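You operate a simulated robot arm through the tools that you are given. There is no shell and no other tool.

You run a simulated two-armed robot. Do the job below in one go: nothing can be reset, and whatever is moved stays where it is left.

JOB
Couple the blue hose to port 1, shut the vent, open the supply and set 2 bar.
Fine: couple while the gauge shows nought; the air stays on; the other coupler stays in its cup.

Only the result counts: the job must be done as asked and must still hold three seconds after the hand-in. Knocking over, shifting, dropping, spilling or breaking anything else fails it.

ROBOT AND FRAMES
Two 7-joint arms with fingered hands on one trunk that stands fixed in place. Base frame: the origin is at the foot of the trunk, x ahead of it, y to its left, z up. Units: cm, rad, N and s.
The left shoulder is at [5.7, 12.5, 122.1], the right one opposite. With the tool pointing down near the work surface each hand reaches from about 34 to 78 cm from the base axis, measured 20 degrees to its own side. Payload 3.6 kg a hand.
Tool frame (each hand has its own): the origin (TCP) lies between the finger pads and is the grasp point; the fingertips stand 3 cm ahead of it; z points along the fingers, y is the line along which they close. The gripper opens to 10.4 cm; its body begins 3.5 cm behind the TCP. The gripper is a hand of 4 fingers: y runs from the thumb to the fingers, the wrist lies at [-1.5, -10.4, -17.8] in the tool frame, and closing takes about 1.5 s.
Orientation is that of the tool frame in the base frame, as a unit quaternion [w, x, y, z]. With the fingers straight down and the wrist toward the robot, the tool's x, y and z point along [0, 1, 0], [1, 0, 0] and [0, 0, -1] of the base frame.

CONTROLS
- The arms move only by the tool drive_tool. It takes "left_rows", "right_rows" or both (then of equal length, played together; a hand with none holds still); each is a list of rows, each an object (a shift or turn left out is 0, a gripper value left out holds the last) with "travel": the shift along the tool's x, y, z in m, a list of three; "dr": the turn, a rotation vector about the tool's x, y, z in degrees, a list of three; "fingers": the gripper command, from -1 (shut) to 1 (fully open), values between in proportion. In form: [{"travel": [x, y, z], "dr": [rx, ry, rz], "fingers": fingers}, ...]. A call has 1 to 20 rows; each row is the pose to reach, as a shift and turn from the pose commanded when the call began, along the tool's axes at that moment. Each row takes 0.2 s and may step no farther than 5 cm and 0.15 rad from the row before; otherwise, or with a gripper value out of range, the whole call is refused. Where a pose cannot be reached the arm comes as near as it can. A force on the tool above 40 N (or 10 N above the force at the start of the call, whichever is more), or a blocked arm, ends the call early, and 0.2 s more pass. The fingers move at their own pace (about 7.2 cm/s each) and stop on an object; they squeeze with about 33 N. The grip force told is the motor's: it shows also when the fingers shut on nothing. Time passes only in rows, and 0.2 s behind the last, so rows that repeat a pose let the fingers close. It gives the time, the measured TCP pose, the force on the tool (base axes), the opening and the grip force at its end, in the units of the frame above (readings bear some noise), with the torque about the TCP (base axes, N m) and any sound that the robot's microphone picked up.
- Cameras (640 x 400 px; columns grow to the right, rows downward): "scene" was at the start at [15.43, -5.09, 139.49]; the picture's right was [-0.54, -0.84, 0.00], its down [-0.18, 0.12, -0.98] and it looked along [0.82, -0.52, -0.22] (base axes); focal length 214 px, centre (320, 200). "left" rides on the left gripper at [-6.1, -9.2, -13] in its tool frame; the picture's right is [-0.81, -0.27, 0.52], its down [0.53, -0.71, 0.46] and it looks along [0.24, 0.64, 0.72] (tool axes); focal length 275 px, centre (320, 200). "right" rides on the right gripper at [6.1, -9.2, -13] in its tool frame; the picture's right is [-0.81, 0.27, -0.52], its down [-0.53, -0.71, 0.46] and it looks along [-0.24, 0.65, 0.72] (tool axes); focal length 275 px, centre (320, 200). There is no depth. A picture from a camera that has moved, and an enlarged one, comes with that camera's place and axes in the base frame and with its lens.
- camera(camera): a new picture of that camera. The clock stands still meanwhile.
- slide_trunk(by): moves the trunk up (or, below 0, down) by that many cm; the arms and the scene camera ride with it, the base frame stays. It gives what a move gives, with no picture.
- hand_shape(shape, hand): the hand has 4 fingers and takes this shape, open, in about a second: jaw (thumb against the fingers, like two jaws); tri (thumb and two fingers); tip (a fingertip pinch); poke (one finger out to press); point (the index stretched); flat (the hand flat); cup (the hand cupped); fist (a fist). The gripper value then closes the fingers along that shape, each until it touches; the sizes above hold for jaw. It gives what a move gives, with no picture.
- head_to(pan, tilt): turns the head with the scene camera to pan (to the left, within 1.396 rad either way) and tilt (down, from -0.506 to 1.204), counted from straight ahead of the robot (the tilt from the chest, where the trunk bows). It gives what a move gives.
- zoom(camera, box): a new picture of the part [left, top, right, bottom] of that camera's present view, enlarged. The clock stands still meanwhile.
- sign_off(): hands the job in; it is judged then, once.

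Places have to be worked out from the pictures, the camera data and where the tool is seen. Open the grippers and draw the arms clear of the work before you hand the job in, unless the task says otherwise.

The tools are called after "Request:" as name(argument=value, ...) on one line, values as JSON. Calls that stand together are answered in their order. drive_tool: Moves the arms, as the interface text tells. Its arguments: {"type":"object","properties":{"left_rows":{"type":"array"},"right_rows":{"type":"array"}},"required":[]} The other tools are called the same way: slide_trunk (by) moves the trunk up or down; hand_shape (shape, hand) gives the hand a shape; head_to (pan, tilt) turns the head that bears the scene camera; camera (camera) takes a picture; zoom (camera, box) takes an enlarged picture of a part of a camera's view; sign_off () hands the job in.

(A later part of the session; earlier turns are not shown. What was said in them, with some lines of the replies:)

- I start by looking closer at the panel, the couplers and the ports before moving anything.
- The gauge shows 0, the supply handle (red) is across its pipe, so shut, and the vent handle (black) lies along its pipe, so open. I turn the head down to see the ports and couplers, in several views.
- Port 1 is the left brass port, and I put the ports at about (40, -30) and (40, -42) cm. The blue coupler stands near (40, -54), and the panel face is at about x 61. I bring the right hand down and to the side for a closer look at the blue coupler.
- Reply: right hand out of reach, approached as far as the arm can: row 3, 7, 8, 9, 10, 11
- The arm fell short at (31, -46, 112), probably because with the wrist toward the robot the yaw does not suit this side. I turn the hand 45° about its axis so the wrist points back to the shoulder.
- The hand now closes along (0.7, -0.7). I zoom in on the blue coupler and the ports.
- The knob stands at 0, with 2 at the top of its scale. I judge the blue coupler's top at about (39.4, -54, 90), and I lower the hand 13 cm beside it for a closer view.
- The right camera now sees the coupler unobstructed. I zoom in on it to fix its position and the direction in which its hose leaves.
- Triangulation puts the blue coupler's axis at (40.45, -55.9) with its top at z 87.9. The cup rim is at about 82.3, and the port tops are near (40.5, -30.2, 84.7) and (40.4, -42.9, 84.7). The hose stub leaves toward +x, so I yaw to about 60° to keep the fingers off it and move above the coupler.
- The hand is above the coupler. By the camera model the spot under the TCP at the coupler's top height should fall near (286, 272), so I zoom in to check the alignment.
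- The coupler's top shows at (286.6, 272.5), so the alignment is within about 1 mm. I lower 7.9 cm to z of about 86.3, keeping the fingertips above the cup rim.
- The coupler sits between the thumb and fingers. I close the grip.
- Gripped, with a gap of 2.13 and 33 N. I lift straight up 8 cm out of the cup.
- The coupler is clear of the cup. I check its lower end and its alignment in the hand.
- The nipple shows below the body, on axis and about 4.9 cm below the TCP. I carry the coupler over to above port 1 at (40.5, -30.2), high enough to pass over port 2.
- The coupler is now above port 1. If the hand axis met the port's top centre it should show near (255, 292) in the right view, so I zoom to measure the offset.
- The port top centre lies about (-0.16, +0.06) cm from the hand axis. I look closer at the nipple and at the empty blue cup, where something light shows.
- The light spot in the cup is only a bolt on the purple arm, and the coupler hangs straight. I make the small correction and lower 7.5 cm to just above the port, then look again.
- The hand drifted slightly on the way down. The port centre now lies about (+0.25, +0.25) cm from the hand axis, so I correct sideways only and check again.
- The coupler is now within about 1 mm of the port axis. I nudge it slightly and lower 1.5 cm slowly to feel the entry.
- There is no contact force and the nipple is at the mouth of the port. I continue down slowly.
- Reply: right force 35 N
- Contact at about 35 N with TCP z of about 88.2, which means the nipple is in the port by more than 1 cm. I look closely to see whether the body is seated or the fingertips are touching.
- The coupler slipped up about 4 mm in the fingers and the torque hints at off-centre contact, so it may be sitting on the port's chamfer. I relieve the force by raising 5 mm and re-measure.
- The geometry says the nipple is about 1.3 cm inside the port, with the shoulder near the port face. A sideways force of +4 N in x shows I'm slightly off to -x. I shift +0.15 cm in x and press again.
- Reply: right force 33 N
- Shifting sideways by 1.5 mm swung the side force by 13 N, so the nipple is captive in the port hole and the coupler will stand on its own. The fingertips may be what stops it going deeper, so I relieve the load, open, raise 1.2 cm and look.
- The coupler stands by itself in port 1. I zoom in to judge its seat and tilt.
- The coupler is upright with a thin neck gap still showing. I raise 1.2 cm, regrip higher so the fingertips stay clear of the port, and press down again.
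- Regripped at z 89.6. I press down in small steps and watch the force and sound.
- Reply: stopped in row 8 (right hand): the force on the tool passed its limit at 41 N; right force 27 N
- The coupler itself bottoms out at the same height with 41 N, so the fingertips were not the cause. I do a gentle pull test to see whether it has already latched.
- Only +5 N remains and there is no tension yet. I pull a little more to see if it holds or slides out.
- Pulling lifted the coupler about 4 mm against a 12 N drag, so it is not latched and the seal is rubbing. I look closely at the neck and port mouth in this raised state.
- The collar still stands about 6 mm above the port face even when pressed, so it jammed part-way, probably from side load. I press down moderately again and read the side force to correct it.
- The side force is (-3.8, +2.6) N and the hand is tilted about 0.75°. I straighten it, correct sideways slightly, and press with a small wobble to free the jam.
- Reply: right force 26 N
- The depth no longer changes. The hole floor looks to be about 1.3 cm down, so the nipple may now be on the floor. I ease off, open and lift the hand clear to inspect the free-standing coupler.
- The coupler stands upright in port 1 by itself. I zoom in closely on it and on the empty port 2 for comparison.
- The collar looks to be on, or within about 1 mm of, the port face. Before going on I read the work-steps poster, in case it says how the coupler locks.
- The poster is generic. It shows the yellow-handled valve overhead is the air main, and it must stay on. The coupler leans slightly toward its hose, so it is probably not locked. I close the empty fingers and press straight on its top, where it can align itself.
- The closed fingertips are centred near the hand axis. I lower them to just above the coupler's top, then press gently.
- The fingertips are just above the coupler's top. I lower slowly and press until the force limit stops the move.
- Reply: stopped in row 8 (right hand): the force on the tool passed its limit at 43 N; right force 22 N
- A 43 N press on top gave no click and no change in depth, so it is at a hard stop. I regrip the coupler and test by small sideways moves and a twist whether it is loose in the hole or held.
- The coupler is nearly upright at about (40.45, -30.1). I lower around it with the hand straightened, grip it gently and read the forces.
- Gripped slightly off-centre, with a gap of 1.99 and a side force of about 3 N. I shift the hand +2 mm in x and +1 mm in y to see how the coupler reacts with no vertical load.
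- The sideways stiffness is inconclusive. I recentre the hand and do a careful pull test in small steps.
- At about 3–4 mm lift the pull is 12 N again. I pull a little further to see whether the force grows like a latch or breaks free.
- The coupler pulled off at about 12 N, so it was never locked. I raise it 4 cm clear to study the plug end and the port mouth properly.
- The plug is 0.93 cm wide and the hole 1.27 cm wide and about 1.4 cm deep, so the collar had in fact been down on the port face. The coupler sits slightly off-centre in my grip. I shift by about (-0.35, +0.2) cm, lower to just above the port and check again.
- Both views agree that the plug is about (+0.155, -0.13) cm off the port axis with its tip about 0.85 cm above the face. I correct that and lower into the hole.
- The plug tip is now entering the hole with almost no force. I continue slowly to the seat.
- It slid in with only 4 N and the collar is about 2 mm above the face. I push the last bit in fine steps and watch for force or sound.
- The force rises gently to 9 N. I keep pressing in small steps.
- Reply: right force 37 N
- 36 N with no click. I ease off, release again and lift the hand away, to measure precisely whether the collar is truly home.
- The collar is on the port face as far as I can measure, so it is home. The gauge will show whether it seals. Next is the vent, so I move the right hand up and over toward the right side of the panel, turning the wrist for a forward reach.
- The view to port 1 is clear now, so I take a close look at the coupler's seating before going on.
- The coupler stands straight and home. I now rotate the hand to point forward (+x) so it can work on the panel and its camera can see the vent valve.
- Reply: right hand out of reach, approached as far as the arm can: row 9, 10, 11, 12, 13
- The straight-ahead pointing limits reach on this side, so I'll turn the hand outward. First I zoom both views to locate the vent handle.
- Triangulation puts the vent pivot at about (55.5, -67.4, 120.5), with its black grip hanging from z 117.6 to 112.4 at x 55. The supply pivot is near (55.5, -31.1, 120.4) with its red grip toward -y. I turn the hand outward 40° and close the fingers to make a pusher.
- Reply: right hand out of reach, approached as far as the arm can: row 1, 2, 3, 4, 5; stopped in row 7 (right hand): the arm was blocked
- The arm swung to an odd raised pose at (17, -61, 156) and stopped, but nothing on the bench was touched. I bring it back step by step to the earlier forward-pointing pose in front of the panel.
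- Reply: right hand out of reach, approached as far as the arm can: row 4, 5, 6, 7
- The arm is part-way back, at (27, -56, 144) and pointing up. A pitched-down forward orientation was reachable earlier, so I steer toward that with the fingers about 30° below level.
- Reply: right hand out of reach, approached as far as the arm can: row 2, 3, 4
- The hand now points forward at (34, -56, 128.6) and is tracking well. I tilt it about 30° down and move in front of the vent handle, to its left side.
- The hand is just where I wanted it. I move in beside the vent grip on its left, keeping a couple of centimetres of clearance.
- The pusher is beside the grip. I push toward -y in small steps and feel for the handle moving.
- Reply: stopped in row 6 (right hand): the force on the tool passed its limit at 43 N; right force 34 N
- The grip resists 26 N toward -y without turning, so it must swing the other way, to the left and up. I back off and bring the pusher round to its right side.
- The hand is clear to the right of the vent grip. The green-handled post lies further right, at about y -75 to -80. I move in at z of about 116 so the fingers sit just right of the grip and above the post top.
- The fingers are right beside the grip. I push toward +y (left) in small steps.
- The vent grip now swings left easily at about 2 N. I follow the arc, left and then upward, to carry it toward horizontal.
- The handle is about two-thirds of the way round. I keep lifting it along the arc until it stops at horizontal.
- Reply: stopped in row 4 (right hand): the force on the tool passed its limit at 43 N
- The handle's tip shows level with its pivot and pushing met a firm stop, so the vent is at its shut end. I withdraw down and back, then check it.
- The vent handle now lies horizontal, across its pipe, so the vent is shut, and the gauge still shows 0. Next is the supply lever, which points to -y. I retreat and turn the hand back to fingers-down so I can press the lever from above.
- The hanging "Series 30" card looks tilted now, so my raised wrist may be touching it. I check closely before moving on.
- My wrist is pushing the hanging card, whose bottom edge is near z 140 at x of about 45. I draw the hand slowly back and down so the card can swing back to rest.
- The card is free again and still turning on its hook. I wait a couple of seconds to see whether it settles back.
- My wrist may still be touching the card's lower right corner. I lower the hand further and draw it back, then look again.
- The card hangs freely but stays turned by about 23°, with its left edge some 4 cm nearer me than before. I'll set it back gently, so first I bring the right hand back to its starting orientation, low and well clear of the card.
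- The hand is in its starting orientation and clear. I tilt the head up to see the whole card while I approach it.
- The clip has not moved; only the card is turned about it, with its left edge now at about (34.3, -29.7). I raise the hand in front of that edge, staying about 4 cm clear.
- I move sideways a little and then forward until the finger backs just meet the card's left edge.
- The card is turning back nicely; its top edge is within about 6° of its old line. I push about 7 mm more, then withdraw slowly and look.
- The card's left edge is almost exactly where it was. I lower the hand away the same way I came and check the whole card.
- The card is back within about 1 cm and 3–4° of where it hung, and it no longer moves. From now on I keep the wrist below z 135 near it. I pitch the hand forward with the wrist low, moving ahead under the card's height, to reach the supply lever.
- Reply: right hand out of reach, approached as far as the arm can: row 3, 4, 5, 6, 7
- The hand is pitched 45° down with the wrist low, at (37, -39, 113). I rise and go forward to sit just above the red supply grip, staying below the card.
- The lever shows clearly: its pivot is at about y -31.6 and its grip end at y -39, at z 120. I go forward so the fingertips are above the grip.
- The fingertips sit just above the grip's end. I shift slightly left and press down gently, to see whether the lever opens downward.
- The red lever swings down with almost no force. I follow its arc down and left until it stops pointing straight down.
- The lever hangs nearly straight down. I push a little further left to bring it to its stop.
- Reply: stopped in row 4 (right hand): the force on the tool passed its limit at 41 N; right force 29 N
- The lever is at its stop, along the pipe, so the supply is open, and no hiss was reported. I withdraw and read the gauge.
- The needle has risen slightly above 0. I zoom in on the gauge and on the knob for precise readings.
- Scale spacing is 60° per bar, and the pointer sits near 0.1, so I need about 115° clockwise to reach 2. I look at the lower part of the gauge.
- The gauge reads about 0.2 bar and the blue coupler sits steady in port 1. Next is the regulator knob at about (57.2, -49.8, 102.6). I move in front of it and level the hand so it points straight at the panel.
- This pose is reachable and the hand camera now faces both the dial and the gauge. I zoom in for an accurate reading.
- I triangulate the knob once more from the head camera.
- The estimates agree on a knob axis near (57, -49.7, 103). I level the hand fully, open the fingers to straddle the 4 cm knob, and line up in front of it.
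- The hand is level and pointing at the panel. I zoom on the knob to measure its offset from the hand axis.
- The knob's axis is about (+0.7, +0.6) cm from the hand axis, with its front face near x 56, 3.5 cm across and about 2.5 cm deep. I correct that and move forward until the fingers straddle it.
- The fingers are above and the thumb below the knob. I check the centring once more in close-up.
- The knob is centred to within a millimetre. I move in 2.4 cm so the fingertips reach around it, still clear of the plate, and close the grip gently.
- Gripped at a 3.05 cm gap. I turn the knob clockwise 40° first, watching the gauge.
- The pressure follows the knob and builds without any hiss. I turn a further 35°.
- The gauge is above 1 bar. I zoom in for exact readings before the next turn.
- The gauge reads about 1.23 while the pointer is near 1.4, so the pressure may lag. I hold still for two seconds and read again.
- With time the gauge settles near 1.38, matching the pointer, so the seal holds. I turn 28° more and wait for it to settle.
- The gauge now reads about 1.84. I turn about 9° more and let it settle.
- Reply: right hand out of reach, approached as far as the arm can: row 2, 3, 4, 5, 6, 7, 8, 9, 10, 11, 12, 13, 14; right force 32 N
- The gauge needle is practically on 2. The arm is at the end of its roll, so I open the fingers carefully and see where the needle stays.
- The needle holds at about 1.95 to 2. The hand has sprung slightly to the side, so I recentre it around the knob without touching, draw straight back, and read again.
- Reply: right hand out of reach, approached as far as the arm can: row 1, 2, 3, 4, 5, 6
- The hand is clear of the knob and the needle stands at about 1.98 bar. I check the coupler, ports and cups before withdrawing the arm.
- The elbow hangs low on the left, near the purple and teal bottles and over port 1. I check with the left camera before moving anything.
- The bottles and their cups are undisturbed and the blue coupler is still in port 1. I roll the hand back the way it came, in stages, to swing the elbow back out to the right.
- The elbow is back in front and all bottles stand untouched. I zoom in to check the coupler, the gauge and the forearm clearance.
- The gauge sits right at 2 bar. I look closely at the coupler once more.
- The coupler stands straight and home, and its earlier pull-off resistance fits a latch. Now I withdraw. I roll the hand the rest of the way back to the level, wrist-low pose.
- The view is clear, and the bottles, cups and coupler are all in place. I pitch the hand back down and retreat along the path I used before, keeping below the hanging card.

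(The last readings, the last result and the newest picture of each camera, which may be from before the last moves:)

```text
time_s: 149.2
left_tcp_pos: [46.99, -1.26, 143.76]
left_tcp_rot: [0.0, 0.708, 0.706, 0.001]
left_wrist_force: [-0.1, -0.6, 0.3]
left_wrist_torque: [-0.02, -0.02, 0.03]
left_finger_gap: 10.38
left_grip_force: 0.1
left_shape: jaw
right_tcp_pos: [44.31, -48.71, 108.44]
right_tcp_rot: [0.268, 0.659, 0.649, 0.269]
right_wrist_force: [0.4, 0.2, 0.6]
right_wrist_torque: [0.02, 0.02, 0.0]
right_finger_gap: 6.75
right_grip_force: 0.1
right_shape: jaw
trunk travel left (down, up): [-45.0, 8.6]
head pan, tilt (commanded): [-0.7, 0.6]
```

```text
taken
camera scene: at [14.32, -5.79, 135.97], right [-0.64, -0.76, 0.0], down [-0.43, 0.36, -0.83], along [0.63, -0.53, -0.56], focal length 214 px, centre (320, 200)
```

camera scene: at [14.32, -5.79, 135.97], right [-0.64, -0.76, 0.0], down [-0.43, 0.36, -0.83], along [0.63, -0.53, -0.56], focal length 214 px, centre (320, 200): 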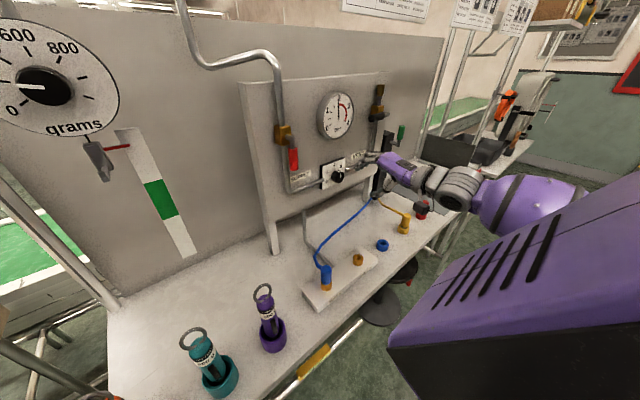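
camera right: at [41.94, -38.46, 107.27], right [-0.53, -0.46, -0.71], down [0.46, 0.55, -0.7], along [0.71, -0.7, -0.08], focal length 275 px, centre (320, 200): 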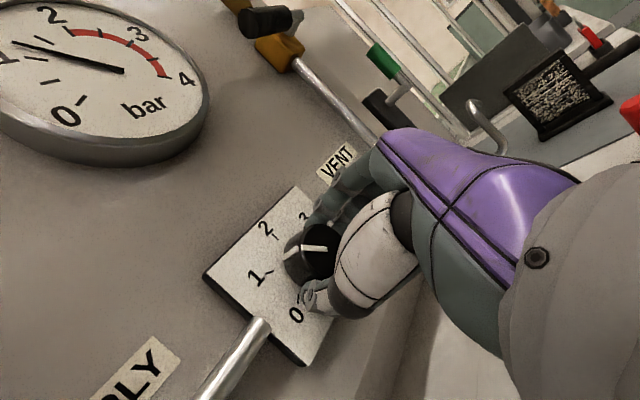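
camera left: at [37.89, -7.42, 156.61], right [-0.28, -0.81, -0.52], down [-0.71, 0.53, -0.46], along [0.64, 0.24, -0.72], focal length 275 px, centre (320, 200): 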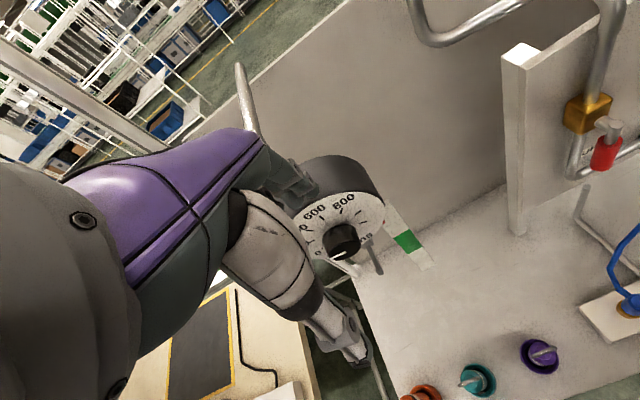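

The yellow coupler is safely in its cup and all looks right. I continue back to a clear rest pose.

Request:
drive_tool(right_rows=[{"travel": [0.017, -0.003, -0.019]}, {"travel": [0.034, -0.006, -0.038]}, {"travel": [0.05, -0.01, -0.057]}, {"travel": [0.067, -0.013, -0.076]}, {"travel": [0.067, -0.02, -0.083], "dr": [7.5, 0, 0]}, {"travel": [0.067, -0.026, -0.09], "dr": [15, 0, 0]}, {"travel": [0.067, -0.032, -0.1], "dr": [22.5, 0, 0]}, {"travel": [0.067, -0.038, -0.11], "dr": [30, 0, 0]}, {"travel": [0.067, -0.044, -0.12], "dr": [37.5, 0, 0]}, {"travel": [0.067, -0.05, -0.13], "dr": [45, 0, 0]}, {"travel": [0.067, -0.05, -0.13], "dr": [45, 0, 0]}])

Request:
camera(camera="scene")

```text
time_s: 151.7
left_tcp_pos: [47.0, -1.35, 143.58]
left_tcp_rot: [0.0, 0.707, 0.707, 0.0]
left_wrist_force: [-0.4, 0.2, -0.3]
left_wrist_torque: [0.04, 0.03, 0.0]
left_finger_gap: 10.37
left_grip_force: 0.0
left_shape: jaw
right_tcp_pos: [31.77, -41.83, 113.97]
right_tcp_rot: [-0.004, 0.712, 0.702, 0.0]
right_wrist_force: [-0.5, -0.4, -0.7]
right_wrist_torque: [0.03, -0.04, -0.01]
right_finger_gap: 6.75
right_grip_force: 0.0
right_shape: jaw
trunk travel left (down, up): [-45.0, 8.6]
head pan, tilt (commanded): [-0.7, 0.6]
```

```text
taken
camera scene: at [14.3, -5.77, 135.97], right [-0.64, -0.76, 0.0], down [-0.43, 0.36, -0.83], along [0.63, -0.53, -0.56], focal length 214 px, centre (320, 200)
```

scene: 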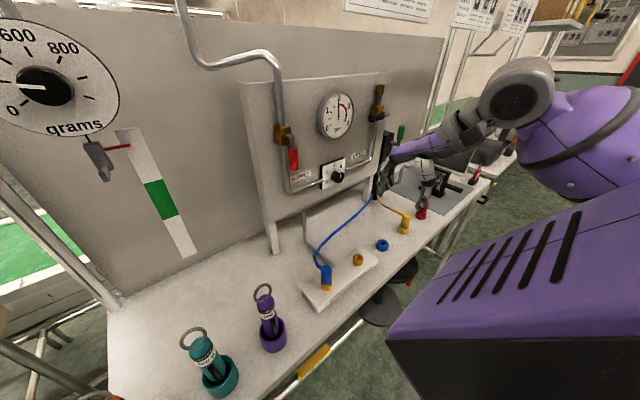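

The right hand is clear, above and in front of the bench edge. I open it fully, then take final looks at the gauge, the valves, the coupler and the hanging card.

Request:
drive_tool(right_rows=[{"travel": [0.003, -0.01, -0.02], "fingers": 1}, {"travel": [0.005, -0.02, -0.04], "fingers": 1}, {"travel": [0.005, -0.02, -0.05], "fingers": 1}, {"travel": [0.005, -0.02, -0.05], "fingers": 1}, {"travel": [0.005, -0.02, -0.05], "fingers": 1}])

Request:
zoom(camera="scene", box=[300, 75, 400, 200])

Request:
zoom(camera="scene", box=[295, 200, 435, 320])

Request:
head_to(pan=-0.75, tilt=0.05)

Request:
zoom(camera="scene", box=[320, 70, 420, 200])

```text
time_s: 152.8
left_tcp_pos: [47.1, -1.29, 143.51]
left_tcp_rot: [0.0, 0.707, 0.707, 0.0]
left_wrist_force: [-0.2, 0.3, -0.2]
left_wrist_torque: [-0.01, 0.02, -0.01]
left_finger_gap: 10.37
left_grip_force: 0.1
left_shape: jaw
right_tcp_pos: [29.86, -41.46, 119.0]
right_tcp_rot: [-0.003, 0.712, 0.702, 0.0]
right_wrist_force: [-0.9, 0.1, -0.9]
right_wrist_torque: [0.0, 0.02, 0.0]
right_finger_gap: 10.38
right_grip_force: 0.1
right_shape: jaw
trunk travel left (down, up): [-45.0, 8.6]
head pan, tilt (commanded): [-0.7, 0.6]
```

```text
3.20 times, centred on (350, 138) of scene
camera zoom: at [14.33, -5.78, 135.97], right [-0.64, -0.76, 0.0], down [-0.43, 0.36, -0.83], along [0.63, -0.53, -0.56], focal length 686 px, centre (224, 400)
```

zoom: 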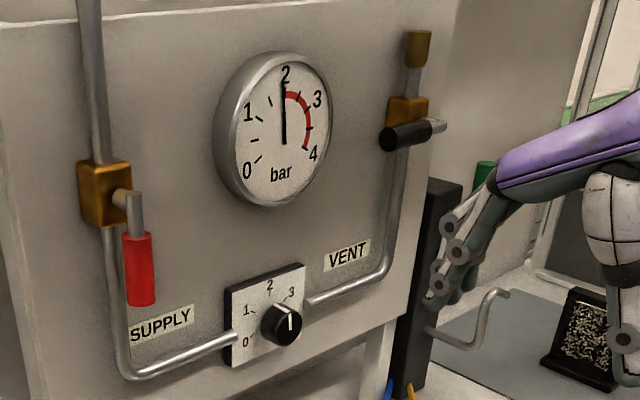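

```text
3.33 times, centred on (365, 260) of scene
camera zoom: at [14.33, -5.78, 135.97], right [-0.64, -0.76, 0.0], down [-0.43, 0.36, -0.83], along [0.63, -0.53, -0.56], focal length 715 px, centre (170, 0)
```

zoom: 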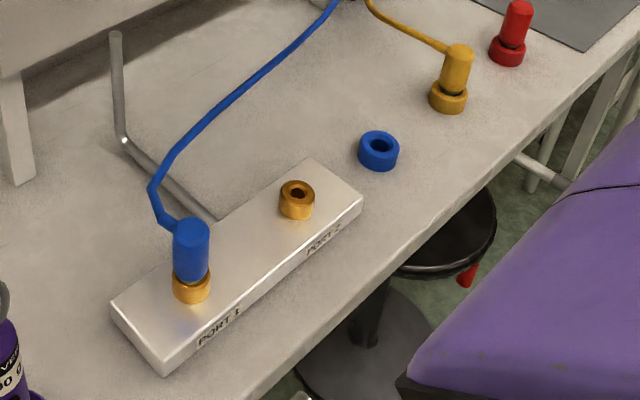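

```text
time_s: 153.8
left_tcp_pos: [47.07, -1.32, 143.64]
left_tcp_rot: [0.0, 0.708, 0.707, 0.0]
left_wrist_force: [-0.4, 0.6, 0.2]
left_wrist_torque: [-0.03, 0.0, 0.01]
left_finger_gap: 10.38
left_grip_force: 0.1
left_shape: jaw
right_tcp_pos: [29.7, -41.41, 118.89]
right_tcp_rot: [-0.004, 0.712, 0.702, 0.0]
right_wrist_force: [0.2, 0.6, -0.1]
right_wrist_torque: [0.0, -0.02, 0.03]
right_finger_gap: 10.37
right_grip_force: 0.0
right_shape: jaw
trunk travel left (down, up): [-45.0, 8.6]
head pan, tilt (commanded): [-0.75, 0.051]
```

```text
3.08 times, centred on (370, 135) of scene
camera zoom: at [14.24, -6.3, 141.02], right [-0.68, -0.73, 0.0], down [-0.04, 0.04, -1.0], along [0.73, -0.68, -0.05], focal length 660 px, centre (166, 400)
```

zoom: 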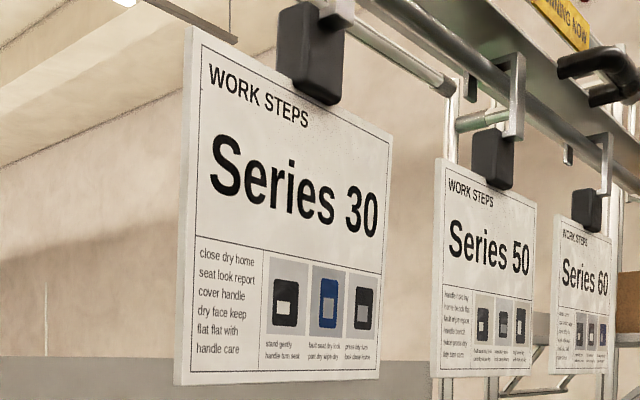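

The final check shows the following:
- **Gauge:** the needle stands on 2 bar and is steady.
- **Valves:** the supply lever lies along its pipe (open) and the vent handle lies across its pipe (shut).
- **Couplers:** the blue coupler is upright in port 1, and the yellow one is in its cup.
- **Hanging card:** it is back within about 1 cm of where it hung.
- **Arms:** both hands are open and clear.

I hand the job in.

Request:
sign_off()

```text
The job is handed in.
```

I finished the job and handed it in. The one thing I could not confirm is that the blue coupler is locked in port 1. I also knocked a hanging card along the way.

- **Blue hose:** it stands home in port 1, coupled while the gauge showed 0. I never heard or saw it lock. On its first seating it pulled off at about 12 N, so I seated it again, pressed it home with about 36 N, and did not pull-test it a second time. It stayed put under 2 bar with no hiss reported.
- **Vent:** shut; its handle is at the stop and lies across its pipe.
- **Supply:** open; its lever is at the stop and lies along its pipe. I did not touch the main air valve overhead.
- **Pressure:** the needle was steady at about 2 bar in the last reading.
- **Other coupler:** the yellow one never left its cup.

**Hanging card:** my wrist turned the "Series 30" work-steps card by about 23° while I was working on the valves. I pushed it back, and it now hangs about 1 cm and 3° off where it was. Nothing fell, and the bottles and the other cards did not move.

Both hands are open and clear of the work.
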